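You operate a simulated robot arm through the tools that you are given. There is no shell and no other tool.

The job below is to be done with a simulated robot arm. You get a single attempt, and the scene is never put back.

Task
Knock in the green and blue discs with the orange peg and fit a gland in each hole.
Fine: black gland at the green disc, grey at the blue; peg back in its socket; leave the third disc.

The check looks at the end state, three seconds after you hand in, the way a careful person would. Anything else that was tipped, shoved, dropped, spilled or broken makes it a failure.

Robot
A 6-joint arm with a two-finger gripper, fixed in place. Base frame: the origin is at the foot of the arm, x ahead of it, y to its left, z up; the work surface is at about z = 0.85. Lengths are in m, angles in degrees, forces in N, time in s.
With the tool pointing down near the work surface it reaches from about 0.14 to 0.68 m from the base axis. Its first joint turns from -66.0 to 66.0 degrees. Payload 2.45 kg.
Tool frame: the origin (TCP) lies between the finger pads and is the grasp point; the fingertips stand 0.03 m ahead of it; z points along the fingers, y is the line along which they close. Largest opening 0.106 m; the body of the gripper starts 0.079 m behind the TCP.
Orientation is that of the tool frame in the base frame, as a unit quaternion [x, y, z, w]. With the fingers straight down and closing along the base's y, the tool's x points along the base's -x, its y along +y and its z along -z.

Tools
- The arm moves only by the tool servo_tool. Its argument "targets" is a list of rows, each a list of 3 entries, a list of its own where there are three numbers: the finger opening in m, from 0 to 0.106, then the shift along the tool's x, y, z in m, then the turn, a rotation vector about the tool's x, y, z in degrees. In form: [[grip, [x, y, z], [wx, wy, wz]], ...]. A call has 1 to 20 rows; each row is the pose to reach, as a shift and turn from the pose commanded when the call began, along the tool's axes at that moment. Rows are played at 5 a second. More than 0.05 m and 8.6 degrees between two rows, or a gripper value outside its range, and nothing of the call is played. A pose out of reach is approached as far as the arm can. The call stops where the force on the tool passes 40 N (or 10 N more than at its start, if that is more) or the arm is blocked; 0.2 s more then pass. Each finger travels about 0.153 m/s and halts on what it meets, pressing with about 24 N; the grip force reading is that of the motor and also rises with nothing between the fingers. The clock runs only during rows and for 0.2 s after the last one: add rows that repeat a pose to give the fingers time. It gives the time, the measured TCP pose, the force on the tool (base axes), the opening and the grip force at its end, in the units of the frame above (readings bear some noise), with the torque about the TCP (base axes, N m) and any sound that the robot's microphone picked up, and new pictures: "views" is both (left out), scene, wrist or none.
- Cameras (640 x 400 px; columns grow to the right, rows downward): "scene" is fixed at [0.0465, 0.4002, 1.4172]; the picture's right is [-0.86, -0.51, 0.00], its down [-0.23, 0.39, -0.89] and it looks along [0.45, -0.77, -0.46] (base axes); focal length 329 px, centre (320, 200). "wrist" rides on the gripper at [0.076, -0.002, -0.106] in the tool frame; the picture's right is [0.02, 1.00, 0.00], its down [-0.78, 0.02, -0.62] and it looks along [-0.62, 0.01, 0.78] (tool axes); focal length 247 px, centre (320, 200). There is no depth. A picture from a camera that has moved, and an enlarged one, comes with that camera's place and axes in the base frame and with its lens.
- inspect(camera, box): a new picture of the part [left, top, right, bottom] of that camera's present view, enlarged. The clock stands still meanwhile.
- hand_in(): hands the job in; it is judged then, once.

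Places have to be worked out from the pictures, the camera data and where the tool is seen. Open the gripper and draw the arm clear of the work before you hand the job in, unless the task says otherwise.

The tools are called after "Request:" as a command line: name --argument value ..., lists and objects as JSON in quotes. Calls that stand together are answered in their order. servo_tool: Moves the arm, as the interface text tells. Its arguments: {"type":"object","properties":{"targets":{"type":"array","items":{"type":"array"}},"views":{"type":"string","enum":["both","scene","wrist","none"]}},"required":["targets"]} The other tools are called the same way: inspect (camera, box) takes an enlarged picture of a part of a camera's view; hand_in () hands the job in.

At the start:

```text
time: 0.0
position: [0.3612, -0.0373, 1.2442]
tcp_rot: [0.0, 1.0, 0.0, 0.0]
force: [-0.1, -0.3, -0.1]
torque: [-0.01, -0.01, -0.03]
gripper_width: 0.1061
gripper_force: 0.1
```

scene: 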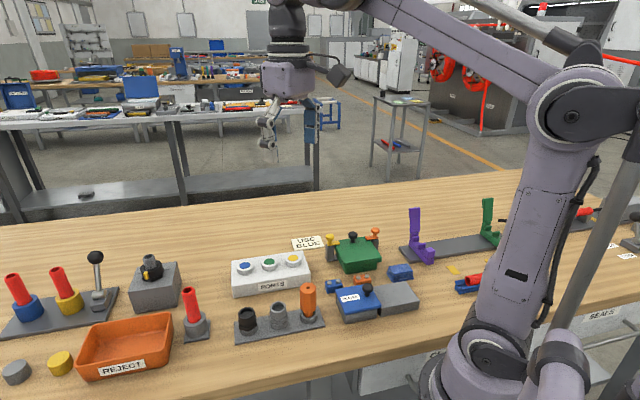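
wrist: 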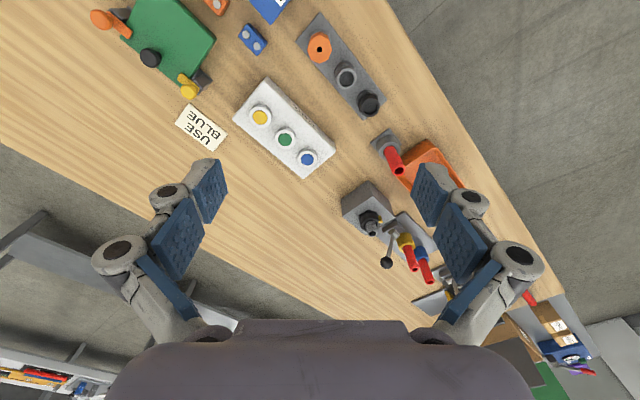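

I begin by looking closely at the white box with the discs and the grey rack with the glands and orange peg.

Request:
inspect --camera "scene" --box '[220, 230, 340, 350]'

Request:
inspect --camera "wrist" --box '[220, 20, 400, 180]'

Request:
inspect --camera "scene" --box '[320, 190, 640, 350]'

```text
3.33 times, centred on (280, 290) of scene
camera zoom: at [0.0465, 0.4002, 1.4172], right [-0.86, -0.51, 0.0], down [-0.23, 0.39, -0.89], along [0.45, -0.77, -0.46], focal length 1095 px, centre (453, -100)
```

zoom: 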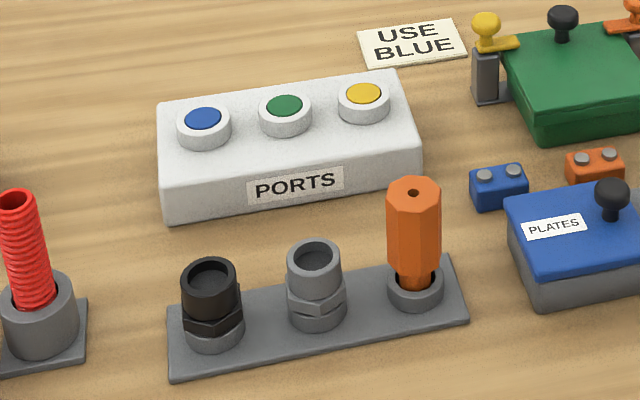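

```text
2.50 times, centred on (310, 100) of wrist
camera zoom: at [0.2838, -0.0394, 1.3493], right [-0.02, 1.0, 0.0], down [0.78, 0.02, 0.62], along [0.62, 0.01, -0.78], focal length 617 px, centre (345, 450)
```

zoom: 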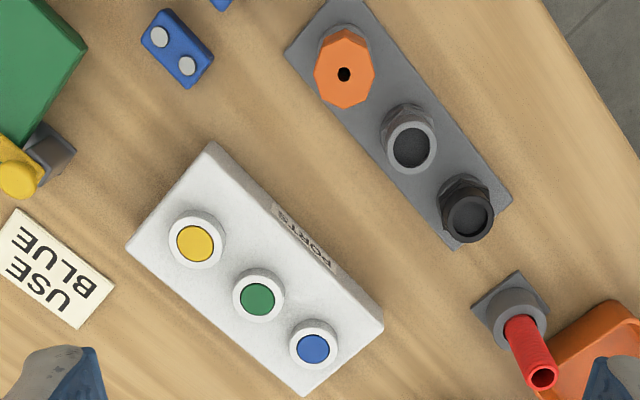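

```text
2.00 times, centred on (480, 270) of scene
camera zoom: at [0.0465, 0.4002, 1.4172], right [-0.86, -0.51, 0.0], down [-0.23, 0.39, -0.89], along [0.45, -0.77, -0.46], focal length 657 px, centre (0, 60)
```

zoom: 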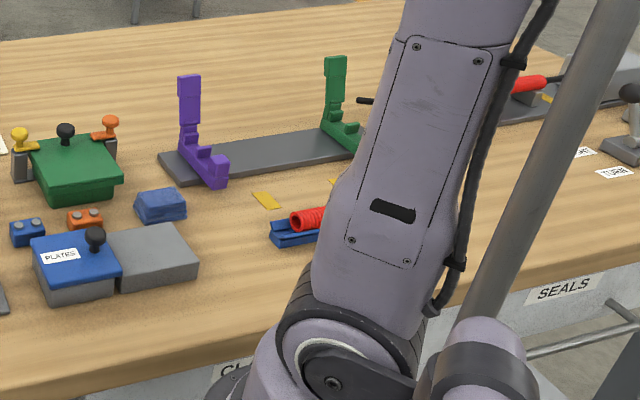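

The row of glands runs at about 45° in the base frame: I judge the peg to be near (0.335,-0.041), grey near (0.382,0.006) and black near (0.425,0.05). The blue disc is near (0.536,-0.063) and the green near (0.493,-0.105). I turn the tool -45° so it closes across the rack row, and come nearer for a better view.

Request:
servo_tool --targets '[[0.106, [0.012, -0.008, 0.027], [0, 0, -7.5]], [0.106, [0.024, -0.016, 0.054], [0, 0, -15]], [0.106, [0.036, -0.024, 0.082], [0, 0, -22.5]], [0.106, [0.048, -0.031, 0.109], [0, 0, -30]], [0.106, [0.06, -0.039, 0.137], [0, 0, -37.5]], [0.106, [0.0712, -0.0467, 0.164], [0, 0, -45]], [0.106, [0.0712, -0.0467, 0.164], [0, 0, -45]]]'

```text
time: 1.6
position: [0.2908, -0.0849, 1.0795]
tcp_rot: [-0.383, 0.924, 0.0, 0.0]
force: [0.3, -0.1, -0.7]
torque: [-0.03, 0.0, 0.03]
gripper_width: 0.1064
gripper_force: 0.0
camera wrist: at [0.2362, -0.14, 1.1847], right [-0.72, 0.69, 0.0], down [0.54, 0.57, 0.62], along [0.43, 0.45, -0.78], focal length 247 px, centre (320, 200)
```

scene: 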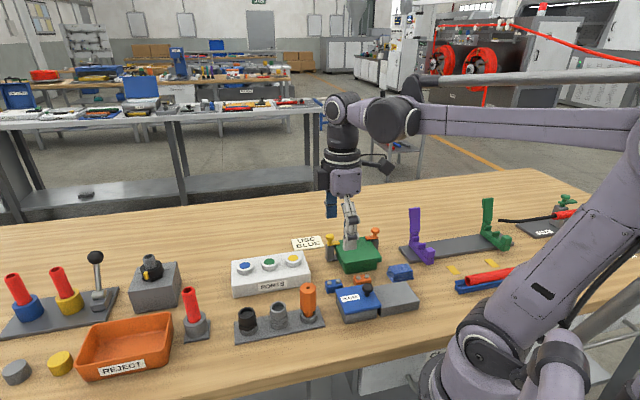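
wrist: 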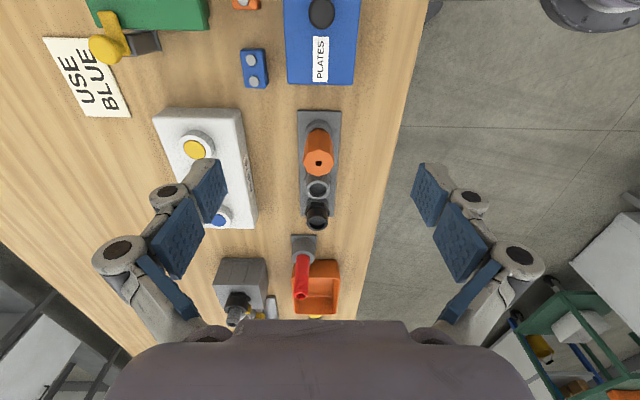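

The rack row now runs down the picture, between the fingers. I enlarge it to measure.

Request:
inspect --camera "wrist" --box '[240, 90, 400, 250]'

Request:
inspect --camera "scene" --box '[220, 270, 340, 350]'

```text
2.50 times, centred on (320, 170) of wrist
camera zoom: at [0.2362, -0.14, 1.1847], right [-0.72, 0.69, 0.0], down [0.54, 0.57, 0.62], along [0.43, 0.45, -0.78], focal length 617 px, centre (320, 275)
```

zoom: 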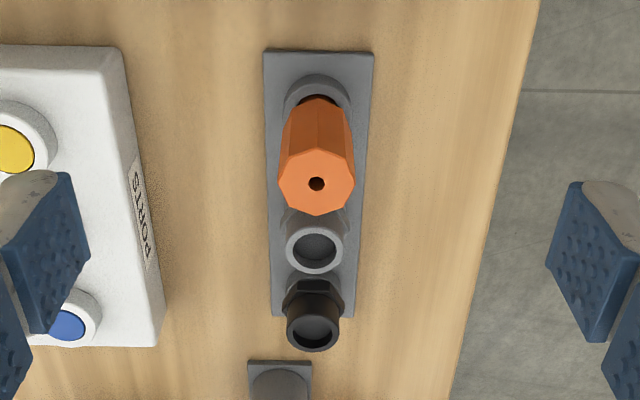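

```text
5.00 times, centred on (280, 310) of scene
camera zoom: at [0.0465, 0.4002, 1.4172], right [-0.86, -0.51, 0.0], down [-0.23, 0.39, -0.89], along [0.45, -0.77, -0.46], focal length 1643 px, centre (520, -350)
```

zoom: 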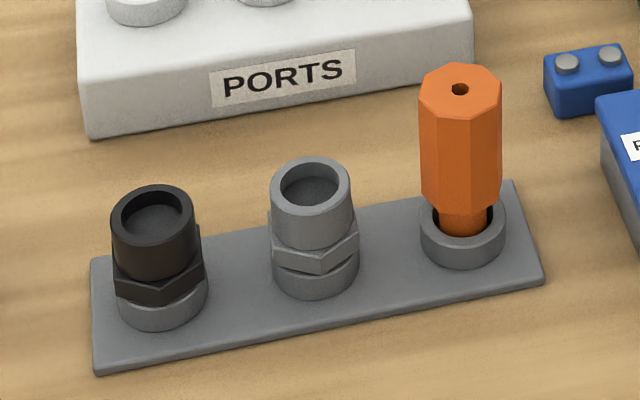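

The peg is about 0.066 ahead along the row and within about 1 mm of the tool's plane. I go to a hover over it, with the fingertips above its top.

Request:
servo_tool --targets '[[0.09, [-0.02, 0, 0.02], [0, 0, 0]], [0.08, [-0.045, 0, 0.04], [0, 0, 0]], [0.07, [-0.065, -0.0005, 0.06], [0, 0, 0]], [0.07, [-0.065, -0.0005, 0.078], [0, 0, 0]], [0.07, [-0.065, -0.0005, 0.078], [0, 0, 0]]]'

```text
time: 2.8
position: [0.3356, -0.039, 1.002]
tcp_rot: [-0.383, 0.924, 0.0, 0.0]
force: [0.5, 0.2, -0.4]
torque: [-0.02, 0.01, 0.0]
gripper_width: 0.0701
gripper_force: 0.1
camera wrist: at [0.283, -0.0942, 1.107], right [-0.72, 0.69, 0.0], down [0.54, 0.57, 0.62], along [0.43, 0.45, -0.78], focal length 247 px, centre (320, 200)
```

scene: 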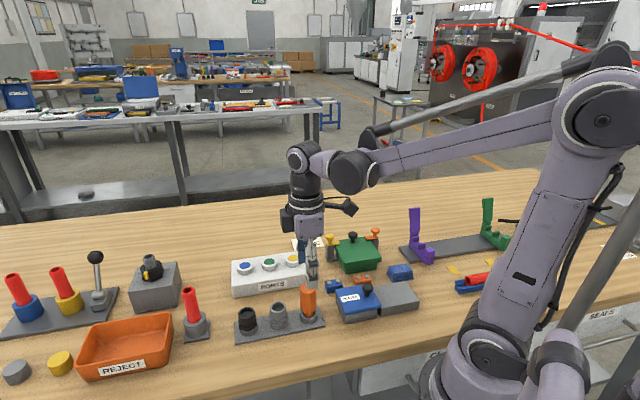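
wrist: 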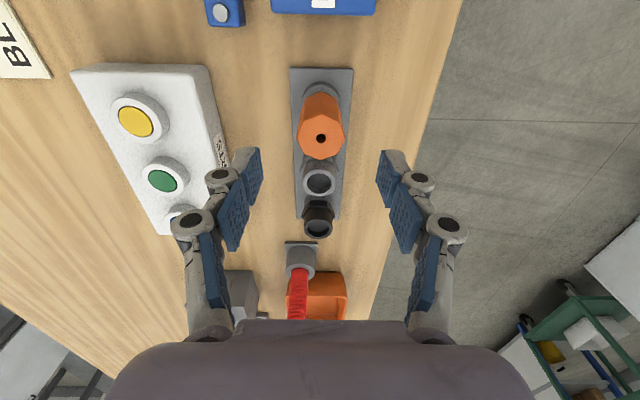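

I'm hovering; I enlarge both views to check the fingers against the peg.

Request:
inspect --camera "wrist" --box '[220, 60, 420, 260]'

Request:
inspect --camera "scene" --box '[260, 230, 360, 330]'

```text
2.00 times, centred on (320, 160) of wrist
camera zoom: at [0.283, -0.0942, 1.107], right [-0.72, 0.69, 0.0], down [0.54, 0.57, 0.62], along [0.43, 0.45, -0.78], focal length 494 px, centre (320, 280)
```

zoom: 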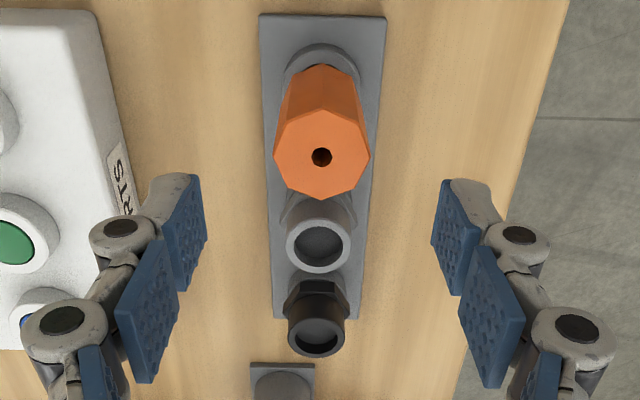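

```text
4.00 times, centred on (310, 280) of scene
camera zoom: at [0.0465, 0.4002, 1.4172], right [-0.86, -0.51, 0.0], down [-0.23, 0.39, -0.89], along [0.45, -0.77, -0.46], focal length 1314 px, centre (360, -120)
```

zoom: 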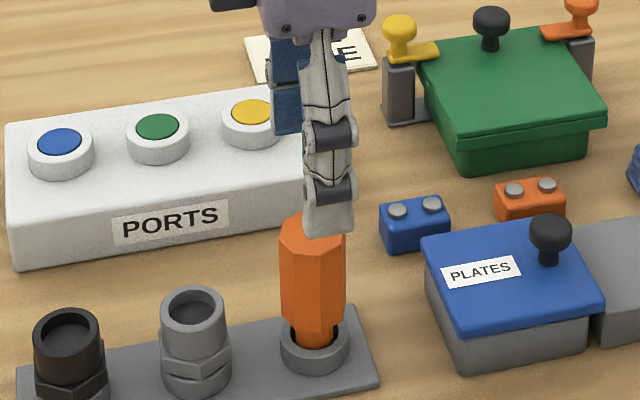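

The peg top sits centred under the tool. I enlarge once more to see how the peg's flats are turned relative to the pads.

Request:
inspect --camera "wrist" --box '[285, 80, 355, 170]'

Request:
inspect --camera "scene" --box '[225, 285, 285, 335]'

Request:
inspect --camera "wrist" --box '[285, 150, 355, 240]'

```text
4.44 times, centred on (320, 125) of wrist
camera zoom: at [0.283, -0.0942, 1.107], right [-0.72, 0.69, 0.0], down [0.54, 0.57, 0.62], along [0.43, 0.45, -0.78], focal length 1098 px, centre (320, 533)
```

zoom: 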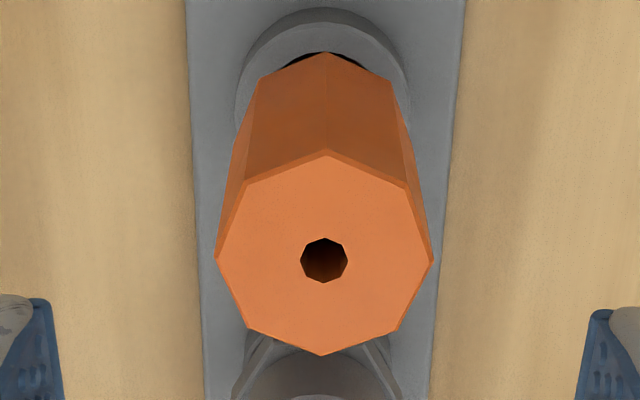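

```text
8.00 times, centred on (255, 310) of scene
camera zoom: at [0.0465, 0.4002, 1.4172], right [-0.86, -0.51, 0.0], down [-0.23, 0.39, -0.89], along [0.45, -0.77, -0.46], focal length 2628 px, centre (840, -680)
```

zoom: 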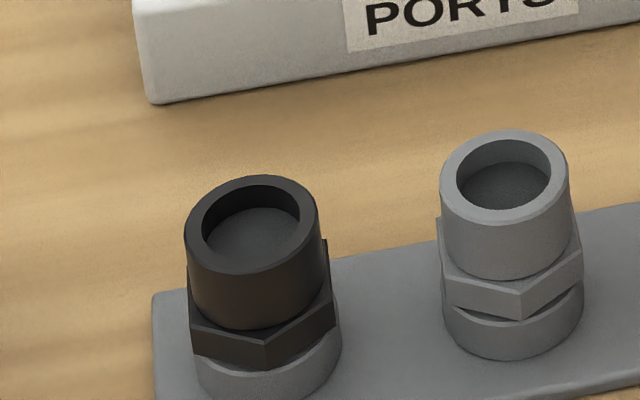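

```text
4.44 times, centred on (320, 195) of wrist
camera zoom: at [0.283, -0.0942, 1.107], right [-0.72, 0.69, 0.0], down [0.54, 0.57, 0.62], along [0.43, 0.45, -0.78], focal length 1098 px, centre (320, 222)
```

zoom: 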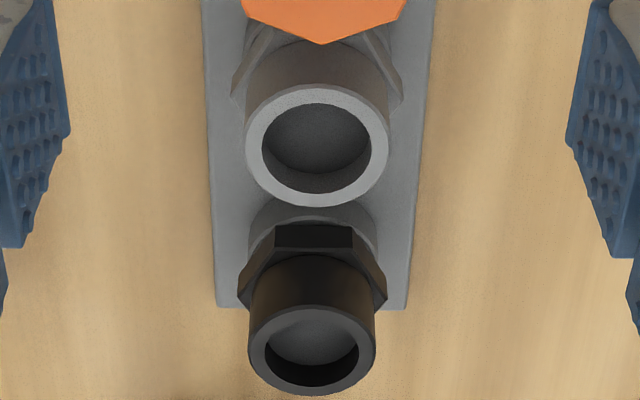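

The peg is an octagon with corners on the closing line, so I turn +22.5° to have the pads meet two flats. Then I lower until the fingertips stand around z 0.895, alongside the body.

Request:
servo_tool --targets '[[0.07, [0, 0, 0], [0, 0, 7.5]], [0.07, [0, 0, 0], [0, 0, 15]], [0.07, [0, 0, 0], [0, 0, 22.5]], [0.07, [0, 0, 0], [0, 0, 22.5]]]'

Request:
inspect --camera "wrist" --box '[240, 60, 400, 220]'

```text
time: 3.8
position: [0.3361, -0.039, 1.0015]
tcp_rot: [-0.195, 0.981, 0.001, 0.0]
force: [-0.1, -0.3, 0.2]
torque: [-0.03, -0.05, -0.01]
gripper_width: 0.07
gripper_force: 0.0
camera wrist: at [0.2653, -0.0694, 1.1073], right [-0.4, 0.92, 0.0], down [0.72, 0.31, 0.62], along [0.57, 0.25, -0.78], focal length 247 px, centre (320, 200)
```

scene: 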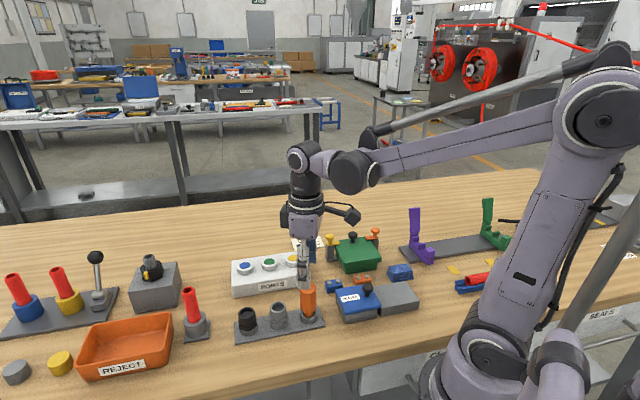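
wrist: 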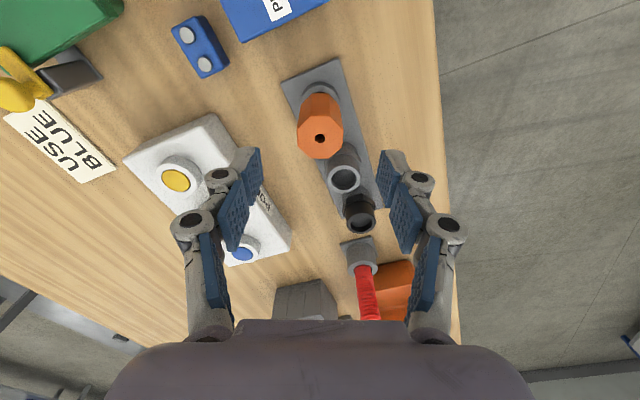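

```text
2.50 times, centred on (320, 140) of wrist
camera zoom: at [0.2653, -0.0694, 1.1073], right [-0.4, 0.92, 0.0], down [0.72, 0.31, 0.62], along [0.57, 0.25, -0.78], focal length 617 px, centre (320, 350)
```

zoom: 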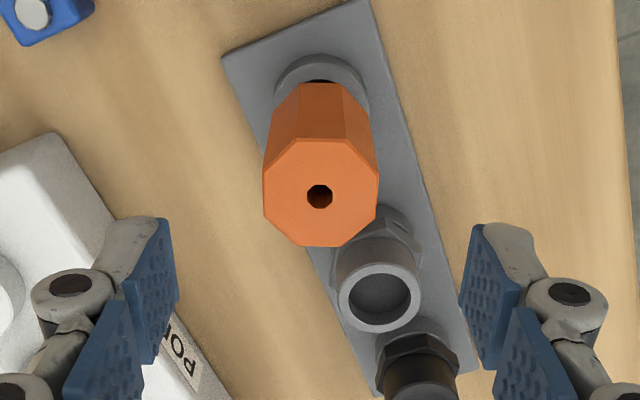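

The peg top stayed put in the picture through the turn, so it lies on the tool axis, and the flats now face the pads. I lower straight down.

Request:
servo_tool --targets '[[0.07, [0, 0, 0.02], [0, 0, 0]], [0.07, [0, 0, 0.04], [0, 0, 0]], [0.07, [0, 0, 0.06], [0, 0, 0]], [0.07, [0, 0, 0.077], [0, 0, 0]], [0.07, [0, 0, 0.077], [0, 0, 0]]]'

Request:
inspect --camera "scene" --box '[260, 240, 360, 340]'

Request:
inspect --camera "wrist" --box '[220, 100, 420, 260]'

```text
time: 5.0
position: [0.3352, -0.0378, 0.9235]
tcp_rot: [-0.196, 0.981, -0.001, 0.0]
force: [-1.3, 0.7, 0.6]
torque: [-0.01, 0.01, -0.04]
gripper_width: 0.0701
gripper_force: 0.1
camera wrist: at [0.2653, -0.0691, 1.0295], right [-0.4, 0.92, 0.0], down [0.72, 0.32, 0.62], along [0.57, 0.25, -0.78], focal length 247 px, centre (320, 200)
```

scene: 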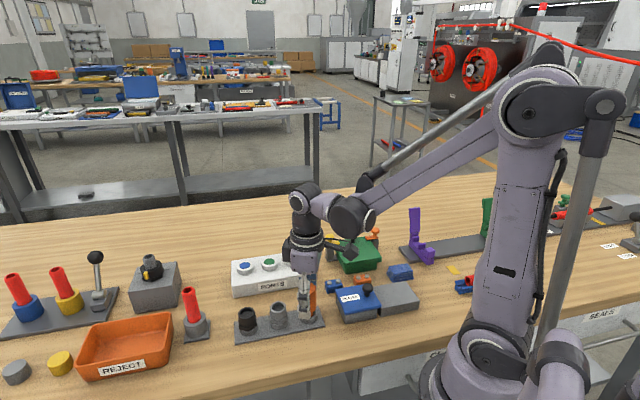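
wrist: 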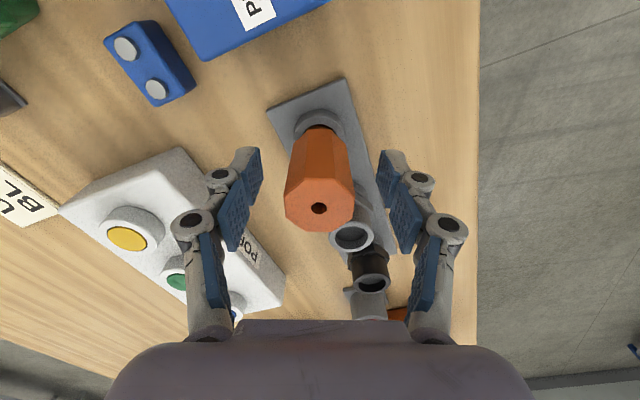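

```text
4.00 times, centred on (310, 290) of scene
camera zoom: at [0.0465, 0.4002, 1.4172], right [-0.86, -0.51, 0.0], down [-0.23, 0.39, -0.89], along [0.45, -0.77, -0.46], focal length 1314 px, centre (360, -160)
```

zoom: 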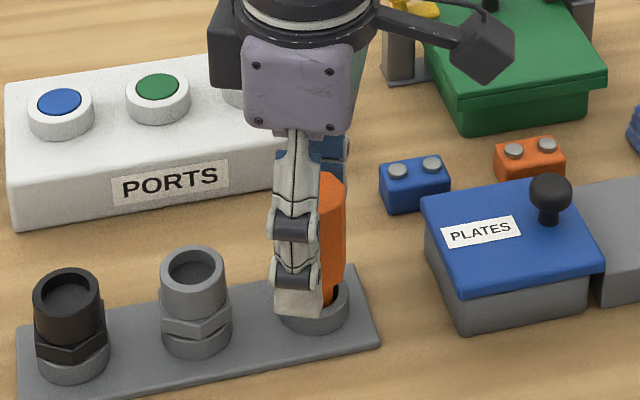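

```text
2.50 times, centred on (320, 180) of wrist
camera zoom: at [0.2653, -0.0691, 1.0295], right [-0.4, 0.92, 0.0], down [0.72, 0.32, 0.62], along [0.57, 0.25, -0.78], focal length 617 px, centre (320, 250)
```

zoom: 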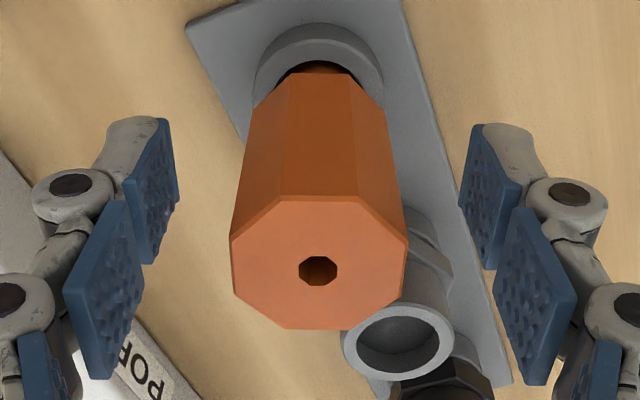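

The pads straddle the peg evenly and the tips clear the socket ring. I close on the peg.

Request:
servo_tool --targets '[[0.045, [0, 0, 0], [0, 0, 0]], [0.036, [0, 0, 0], [0, 0, 0]], [0.01, [0, 0, 0], [0, 0, 0]], [0.01, [0, 0, 0], [0, 0, 0]], [0.01, [0, 0, 0], [0, 0, 0]]]'

Request:
inspect --camera "wrist" --box '[220, 100, 420, 260]'

```text
time: 6.2
position: [0.3364, -0.0377, 0.924]
tcp_rot: [-0.195, 0.981, 0.0, 0.0]
force: [-0.1, -0.9, 1.5]
torque: [0.0, -0.05, 0.02]
gripper_width: 0.0324
gripper_force: 23.8
camera wrist: at [0.2653, -0.0692, 1.0298], right [-0.4, 0.92, 0.0], down [0.72, 0.32, 0.62], along [0.57, 0.25, -0.78], focal length 247 px, centre (320, 200)
```

scene: 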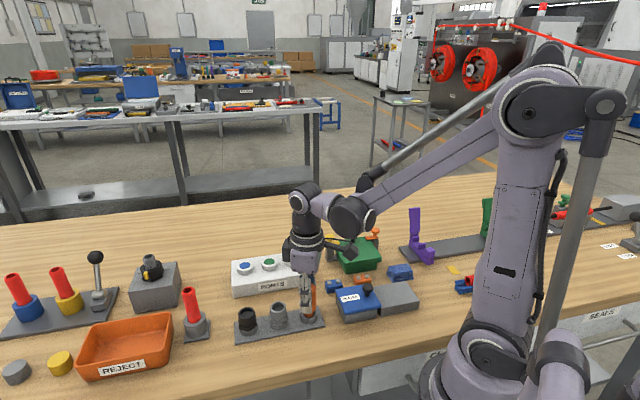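
wrist: 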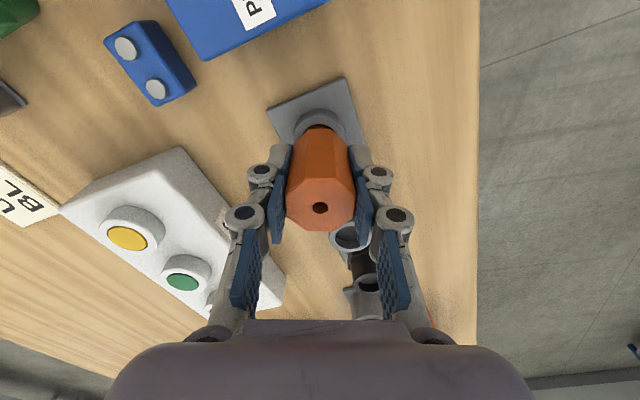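

```text
2.50 times, centred on (320, 180) of wrist
camera zoom: at [0.2653, -0.0692, 1.0298], right [-0.4, 0.92, 0.0], down [0.72, 0.32, 0.62], along [0.57, 0.25, -0.78], focal length 617 px, centre (320, 250)
```

zoom: 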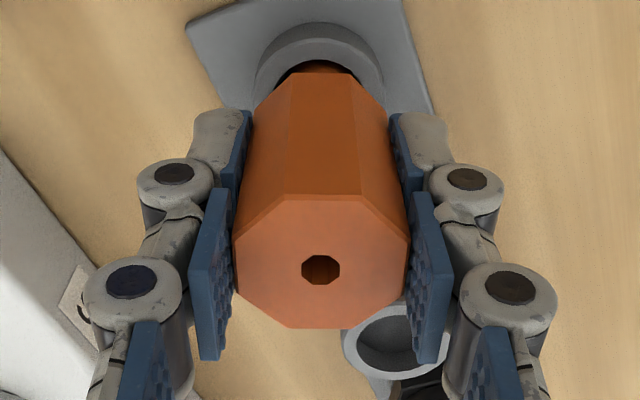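

The peg is held (0.0324 wide, at 24 N). I lift it straight out of its socket and look at its tip.

Request:
servo_tool --targets '[[0.01, [0, 0, -0.015], [0, 0, 0]], [0.01, [0, 0, -0.035], [0, 0, 0]], [0.01, [0, 0, -0.06], [0, 0, 0]], [0.01, [0, 0, -0.09], [0, 0, 0]], [0.01, [0, 0, -0.105], [0, 0, 0]], [0.01, [0, 0, -0.105], [0, 0, 0]]]'

Request:
inspect --camera "scene" --box '[220, 220, 360, 340]'

Request:
inspect --camera "wrist" --box '[180, 60, 420, 260]'

```text
time: 7.6
position: [0.3364, -0.0382, 1.0292]
tcp_rot: [-0.195, 0.981, 0.001, 0.0]
force: [-0.2, 0.3, -1.3]
torque: [0.0, 0.01, -0.02]
gripper_width: 0.0325
gripper_force: 24.0
camera wrist: at [0.2652, -0.0697, 1.1357], right [-0.4, 0.92, 0.0], down [0.72, 0.32, 0.62], along [0.57, 0.25, -0.78], focal length 247 px, centre (320, 200)
```

scene: 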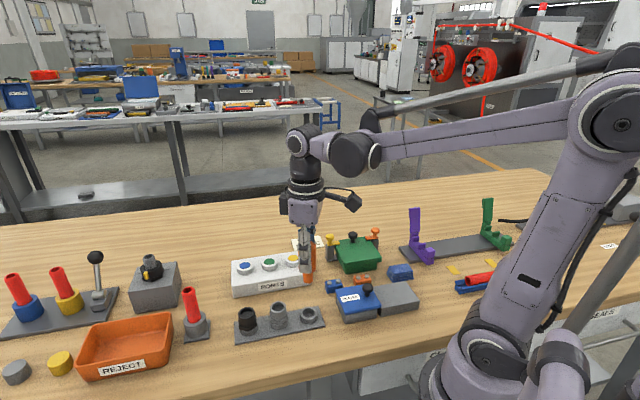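
wrist: 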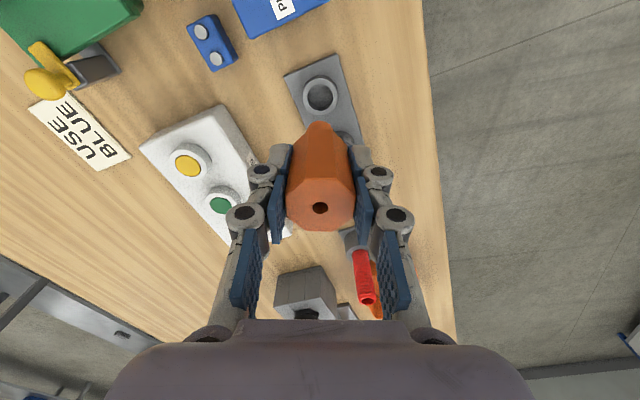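

```text
3.33 times, centred on (290, 280) of scene
camera zoom: at [0.0465, 0.4002, 1.4172], right [-0.86, -0.51, 0.0], down [-0.23, 0.39, -0.89], along [0.45, -0.77, -0.46], focal length 1095 px, centre (420, -67)
```

zoom: 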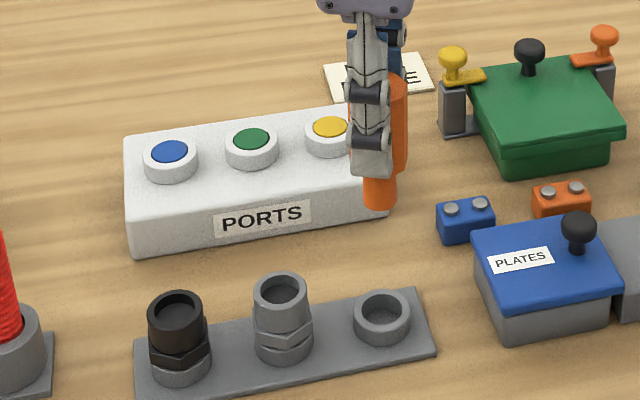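

```text
2.00 times, centred on (300, 160) of wrist
camera zoom: at [0.2652, -0.0697, 1.1357], right [-0.4, 0.92, 0.0], down [0.72, 0.32, 0.62], along [0.57, 0.25, -0.78], focal length 494 px, centre (360, 280)
```

zoom: 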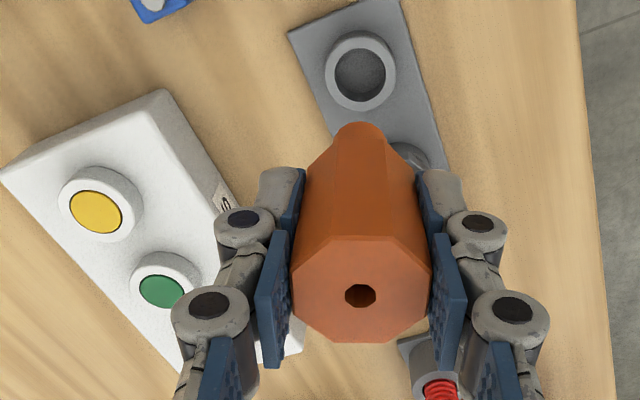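

The socket is empty and the peg's tip hangs about 0.071 below the TCP (a scene ray through the tip agrees with the TCP reading to within 1 mm). I judge the green disc at (0.493,-0.1025) with its top near z 0.902. I carry the peg there and stop with the tip about 3 cm above it.

Request:
servo_tool --targets '[[0.01, [-0.02, -0.02, 0], [0, 0, 0]], [0.01, [-0.048, -0.0477, 0], [0, 0, 0]], [0.01, [-0.076, -0.0753, 0], [0, 0, 0]], [0.01, [-0.102, -0.101, 0], [0, 0, 0]], [0.01, [-0.1202, -0.1192, 0], [0, 0, 0]], [0.01, [-0.1202, -0.1192, 0.025], [0, 0, 0]], [0.01, [-0.1202, -0.1192, 0.025], [0, 0, 0]]]'

Request:
inspect --camera "scene" --box '[220, 210, 330, 310]'

Request:
inspect --camera "wrist" --box '[220, 20, 420, 200]'

```text
time: 9.2
position: [0.4932, -0.1037, 1.0039]
tcp_rot: [-0.194, 0.981, 0.001, 0.0]
force: [1.2, -0.8, -0.1]
torque: [0.01, -0.03, -0.03]
gripper_width: 0.0322
gripper_force: 23.8
camera wrist: at [0.4223, -0.1342, 1.1099], right [-0.4, 0.92, 0.0], down [0.72, 0.32, 0.62], along [0.57, 0.25, -0.78], focal length 247 px, centre (320, 200)
```

scene: 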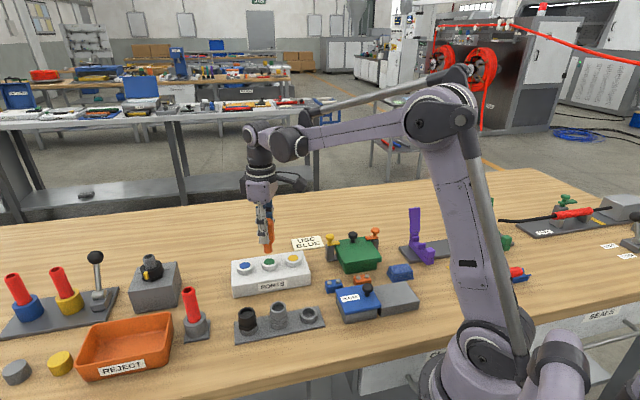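
wrist: 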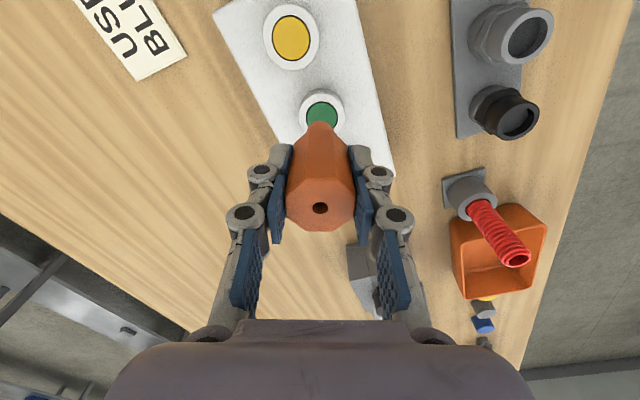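

```text
4.00 times, centred on (275, 260) of scene
camera zoom: at [0.0465, 0.4002, 1.4172], right [-0.86, -0.51, 0.0], down [-0.23, 0.39, -0.89], along [0.45, -0.77, -0.46], focal length 1314 px, centre (500, -40)
```

zoom: 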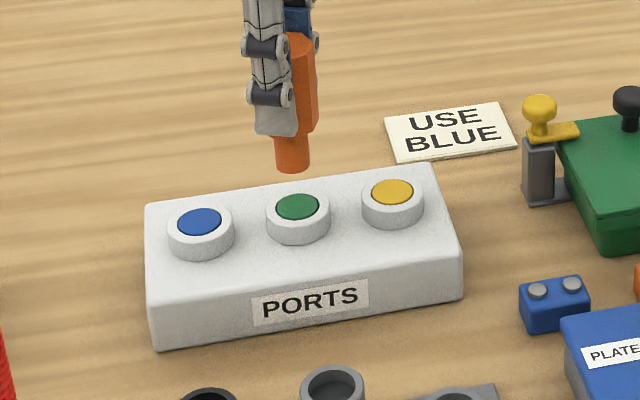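

```text
2.22 times, centred on (320, 110) of wrist
camera zoom: at [0.4223, -0.1342, 1.1099], right [-0.4, 0.92, 0.0], down [0.72, 0.32, 0.62], along [0.57, 0.25, -0.78], focal length 549 px, centre (320, 400)
```

zoom: 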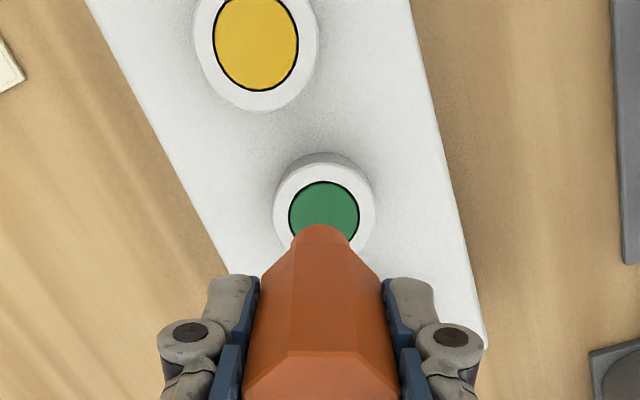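

The tip is over the green disc to within 1–2 mm (disc about 1.3 mm toward +y of the tool). I nudge that way and press down slowly, watching force and sound.

Request:
servo_tool --targets '[[0.01, [0, 0.0013, 0.012], [0, 0, 0]], [0.01, [0, 0.0013, 0.022], [0, 0, 0]], [0.01, [0, 0.0013, 0.027], [0, 0, 0]], [0.01, [0, 0.0013, 0.029], [0, 0, 0]], [0.01, [0, 0.0013, 0.031], [0, 0, 0]], [0.01, [0, 0.0013, 0.033], [0, 0, 0]]]'

Request:
inspect --camera "scene" --box '[220, 220, 330, 310]'

```text
time: 10.6
position: [0.493, -0.1019, 0.9716]
tcp_rot: [-0.195, 0.981, 0.0, 0.0]
force: [0.9, 0.0, 0.3]
torque: [0.01, 0.02, 0.01]
gripper_width: 0.0322
gripper_force: 24.2
camera wrist: at [0.4218, -0.1327, 1.0772], right [-0.4, 0.92, 0.0], down [0.72, 0.32, 0.62], along [0.57, 0.25, -0.78], focal length 247 px, centre (320, 200)
```

scene: 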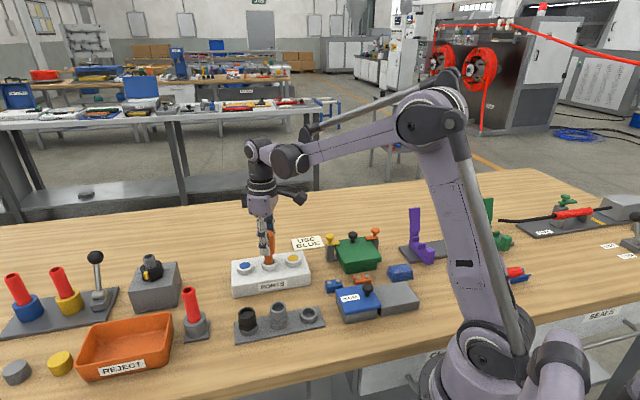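
wrist: 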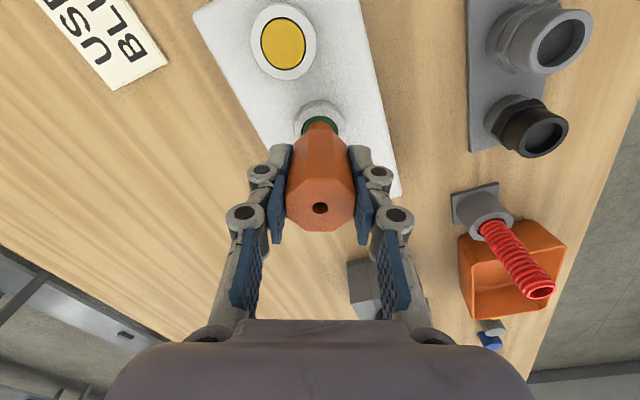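

```text
4.44 times, centred on (275, 265) of scene
camera zoom: at [0.0465, 0.4002, 1.4172], right [-0.86, -0.51, 0.0], down [-0.23, 0.39, -0.89], along [0.45, -0.77, -0.46], focal length 1460 px, centre (520, -89)
```

zoom: 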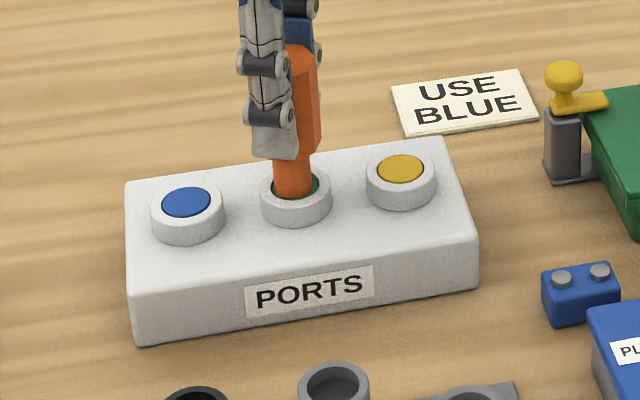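

No contact force yet, and the tip is centred in the ring just at the disc. I go on pressing down in 1.5 mm steps.

Request:
servo_tool --targets '[[0.01, [0, 0, 0.0015], [0, 0, 0]], [0.01, [0, 0, 0.003], [0, 0, 0]], [0.01, [0, 0, 0.0045], [0, 0, 0]], [0.01, [0, 0, 0.006], [0, 0, 0]], [0.01, [0, 0, 0.0075], [0, 0, 0]]]'

Request:
inspect --camera "scene" --box '[220, 220, 330, 310]'

```text
time: 11.8
position: [0.4926, -0.101, 0.9644]
tcp_rot: [-0.195, 0.981, 0.0, 0.0]
force: [-0.4, 0.6, -1.0]
torque: [0.0, -0.01, -0.02]
gripper_width: 0.0324
gripper_force: 24.0
camera wrist: at [0.4217, -0.1327, 1.0698], right [-0.4, 0.92, 0.0], down [0.72, 0.32, 0.62], along [0.57, 0.25, -0.78], focal length 247 px, centre (320, 200)
```

scene: 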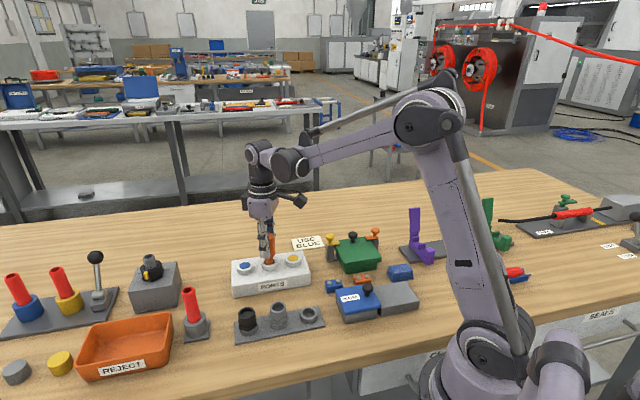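
wrist: 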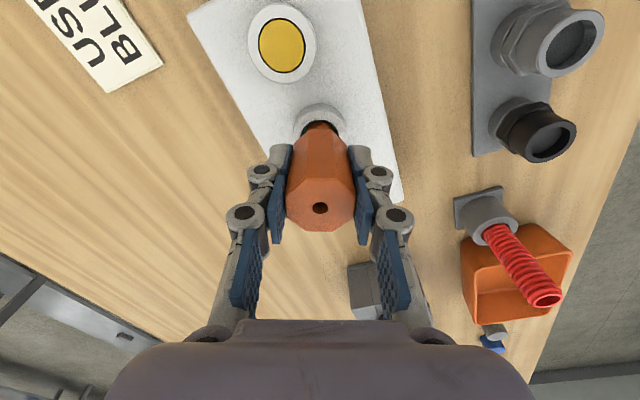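

```text
4.44 times, centred on (275, 265) of scene
camera zoom: at [0.0465, 0.4002, 1.4172], right [-0.86, -0.51, 0.0], down [-0.23, 0.39, -0.89], along [0.45, -0.77, -0.46], focal length 1460 px, centre (520, -89)
```

zoom: 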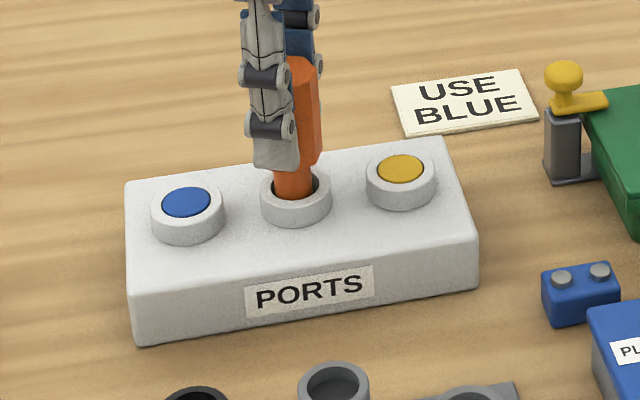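

The green has disappeared from the ring and a dark hole shows around the tip, so the disc seems to have gone in. I lift straight up to check.

Request:
servo_tool --targets '[[0.01, [0, 0, -0.01], [0, 0, 0]], [0.01, [0, 0, -0.025], [0, 0, 0]], [0.01, [0, 0, -0.045], [0, 0, 0]], [0.01, [0, 0, -0.06], [0, 0, 0]], [0.01, [0, 0, -0.06], [0, 0, 0]]]'

Request:
inspect --camera "scene" --box '[220, 220, 330, 310]'

Request:
inspect --camera "wrist" --box '[220, 20, 420, 180]'

```text
time: 13.0
position: [0.4944, -0.1011, 1.0244]
tcp_rot: [-0.195, 0.981, 0.0, 0.0]
force: [-0.7, -0.1, -0.3]
torque: [-0.02, 0.0, 0.0]
gripper_width: 0.0322
gripper_force: 24.2
camera wrist: at [0.4225, -0.1323, 1.1299], right [-0.4, 0.92, 0.0], down [0.72, 0.32, 0.62], along [0.57, 0.25, -0.78], focal length 247 px, centre (320, 200)
```

scene: 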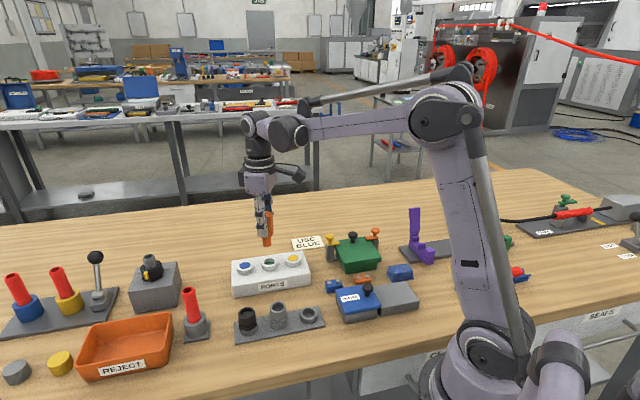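
wrist: 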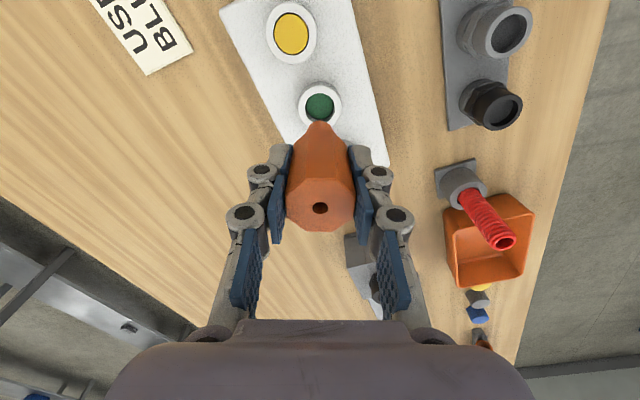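

```text
4.44 times, centred on (275, 265) of scene
camera zoom: at [0.0465, 0.4002, 1.4172], right [-0.86, -0.51, 0.0], down [-0.23, 0.39, -0.89], along [0.45, -0.77, -0.46], focal length 1460 px, centre (520, -89)
```

zoom: 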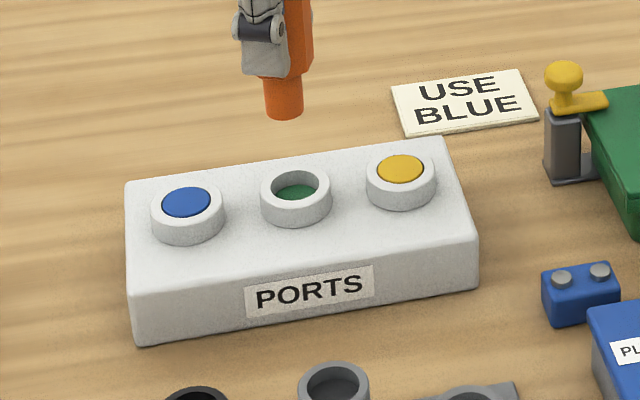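

```text
2.50 times, centred on (320, 100) of wrist
camera zoom: at [0.4225, -0.1323, 1.1299], right [-0.4, 0.92, 0.0], down [0.72, 0.32, 0.62], along [0.57, 0.25, -0.78], focal length 617 px, centre (320, 450)
```

zoom: 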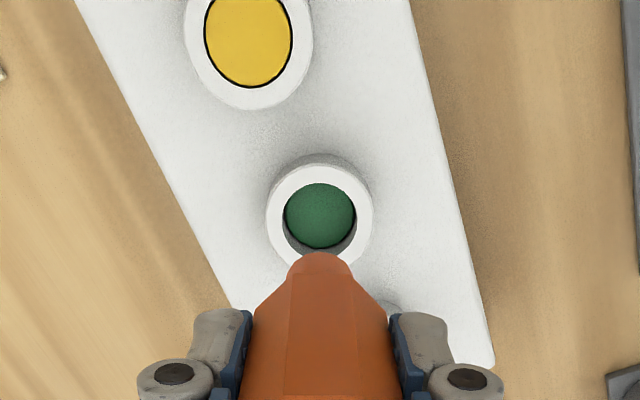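

The green disc moved in about 8 mm and stays there, still visible, so it needs to go right in. I press again, deeper this time, keeping the peg's wider body above the ring.

Request:
servo_tool --targets '[[0.01, [0, 0, 0.025], [0, 0, 0]], [0.01, [0, 0, 0.05], [0, 0, 0]], [0.01, [0, 0, 0.058], [0, 0, 0]], [0.01, [0, 0, 0.061], [0, 0, 0]], [0.01, [0, 0, 0.063], [0, 0, 0]], [0.01, [0, 0, 0.065], [0, 0, 0]], [0.01, [0, 0, 0.067], [0, 0, 0]], [0.01, [0, 0, 0.069], [0, 0, 0]], [0.01, [0, 0, 0.071], [0, 0, 0]], [0.01, [0, 0, 0.073], [0, 0, 0]]]'

Request:
inspect --camera "scene" --box '[220, 220, 330, 310]'

```text
time: 15.2
position: [0.4913, -0.1031, 0.9514]
tcp_rot: [-0.195, 0.981, -0.001, 0.001]
force: [1.4, -0.5, 22.2]
torque: [0.0, -0.11, 0.01]
gripper_width: 0.0327
gripper_force: 23.7
camera wrist: at [0.4215, -0.1325, 1.0572], right [-0.4, 0.92, 0.0], down [0.72, 0.32, 0.62], along [0.57, 0.25, -0.78], focal length 247 px, centre (320, 200)
```

scene: 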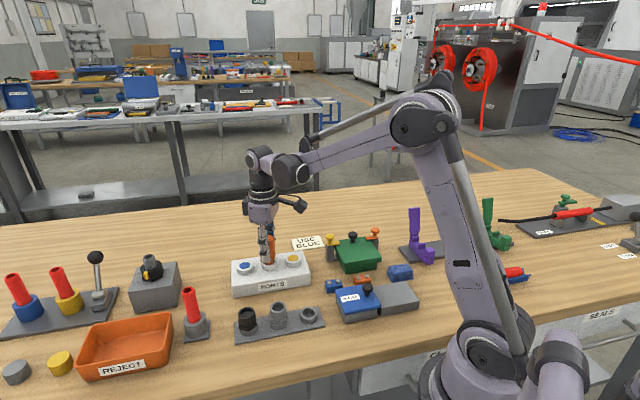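
wrist: 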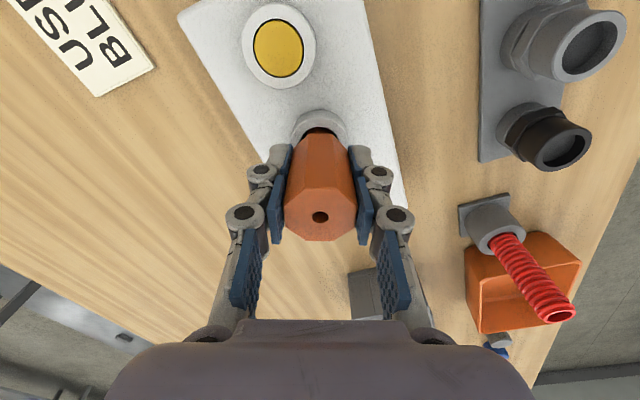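

```text
4.44 times, centred on (275, 265) of scene
camera zoom: at [0.0462, 0.4003, 1.4172], right [-0.86, -0.51, 0.0], down [-0.23, 0.39, -0.89], along [0.45, -0.77, -0.46], focal length 1460 px, centre (520, -89)
```

zoom: 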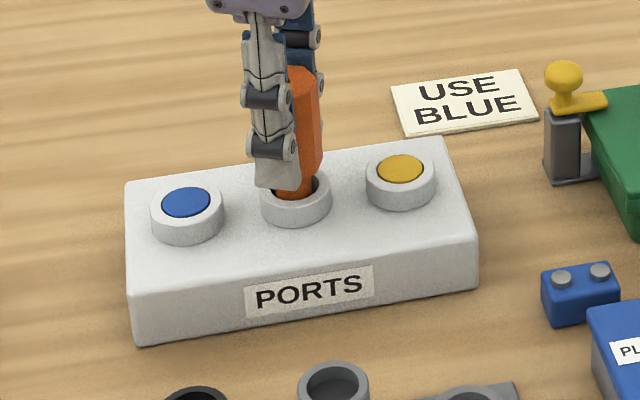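

Force rose to 22 N and the peg slid up in the pads by about 6 mm, so the disc seems to meet a stop. I lift and look into the hole.

Request:
servo_tool --targets '[[0.01, [0, 0, -0.01], [0, 0, 0]], [0.01, [0, 0, -0.03], [0, 0, 0]], [0.01, [0, 0, -0.055], [0, 0, 0]], [0.01, [0, 0, -0.073], [0, 0, 0]], [0.01, [0, 0, -0.073], [0, 0, 0]]]'

Request:
inspect --camera "scene" --box '[220, 220, 330, 310]'

Request:
inspect --camera "wrist" --box '[220, 20, 420, 180]'

Request:
inspect --camera "scene" --box '[250, 245, 290, 285]'

```text
time: 16.4
position: [0.4919, -0.1019, 1.0246]
tcp_rot: [-0.194, 0.981, 0.0, 0.0]
force: [-0.3, 0.0, -0.9]
torque: [0.03, -0.04, 0.02]
gripper_width: 0.0322
gripper_force: 24.0
camera wrist: at [0.4208, -0.1328, 1.1299], right [-0.4, 0.92, 0.0], down [0.72, 0.32, 0.62], along [0.57, 0.25, -0.78], focal length 247 px, centre (320, 200)
```

scene: 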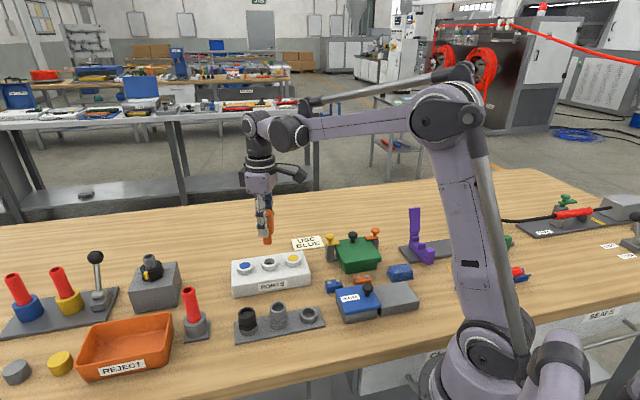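
wrist: 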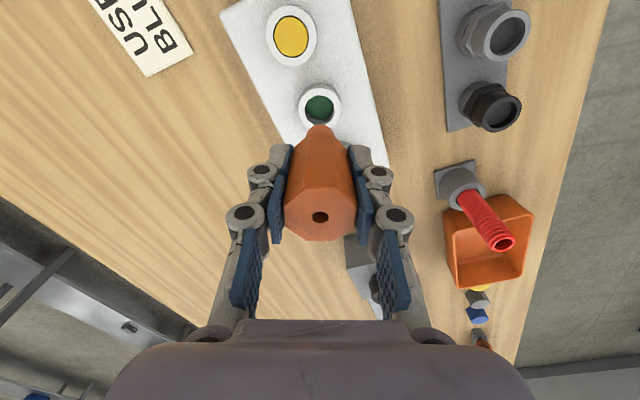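

```text
4.44 times, centred on (275, 265) of scene
camera zoom: at [0.0465, 0.4002, 1.4172], right [-0.86, -0.51, 0.0], down [-0.23, 0.39, -0.89], along [0.45, -0.77, -0.46], focal length 1460 px, centre (520, -89)
```

zoom: 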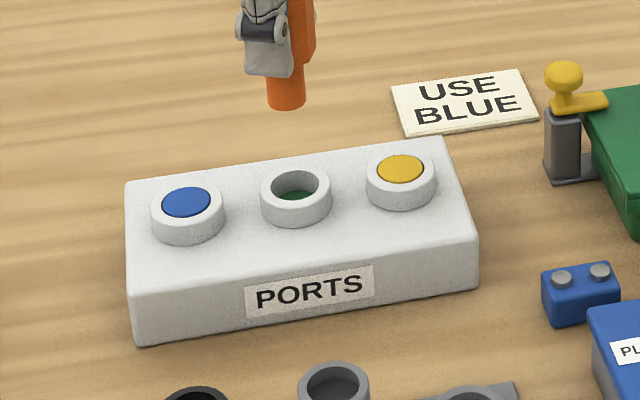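

```text
2.50 times, centred on (320, 100) of wrist
camera zoom: at [0.4208, -0.1328, 1.1299], right [-0.4, 0.92, 0.0], down [0.72, 0.32, 0.62], along [0.57, 0.25, -0.78], focal length 617 px, centre (320, 450)
```

zoom: 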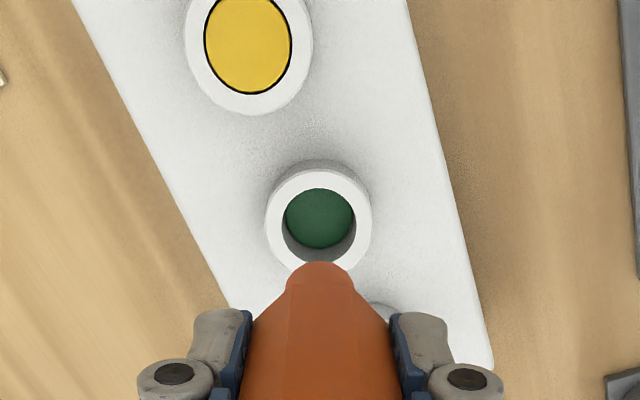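

```text
10.00 times, centred on (270, 265) of scene
camera zoom: at [0.0465, 0.4002, 1.4172], right [-0.86, -0.51, 0.0], down [-0.23, 0.39, -0.89], along [0.45, -0.77, -0.46], focal length 3286 px, centre (820, -450)
```

zoom: 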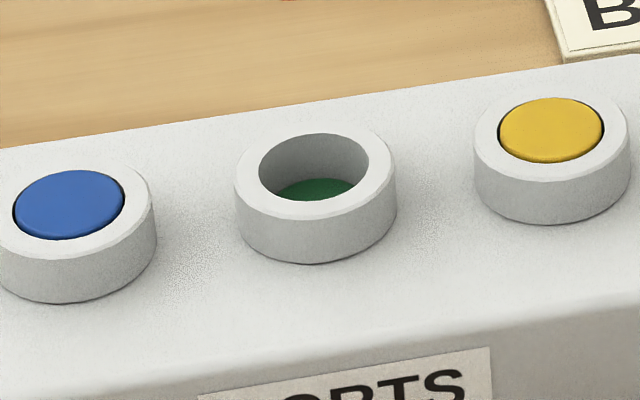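

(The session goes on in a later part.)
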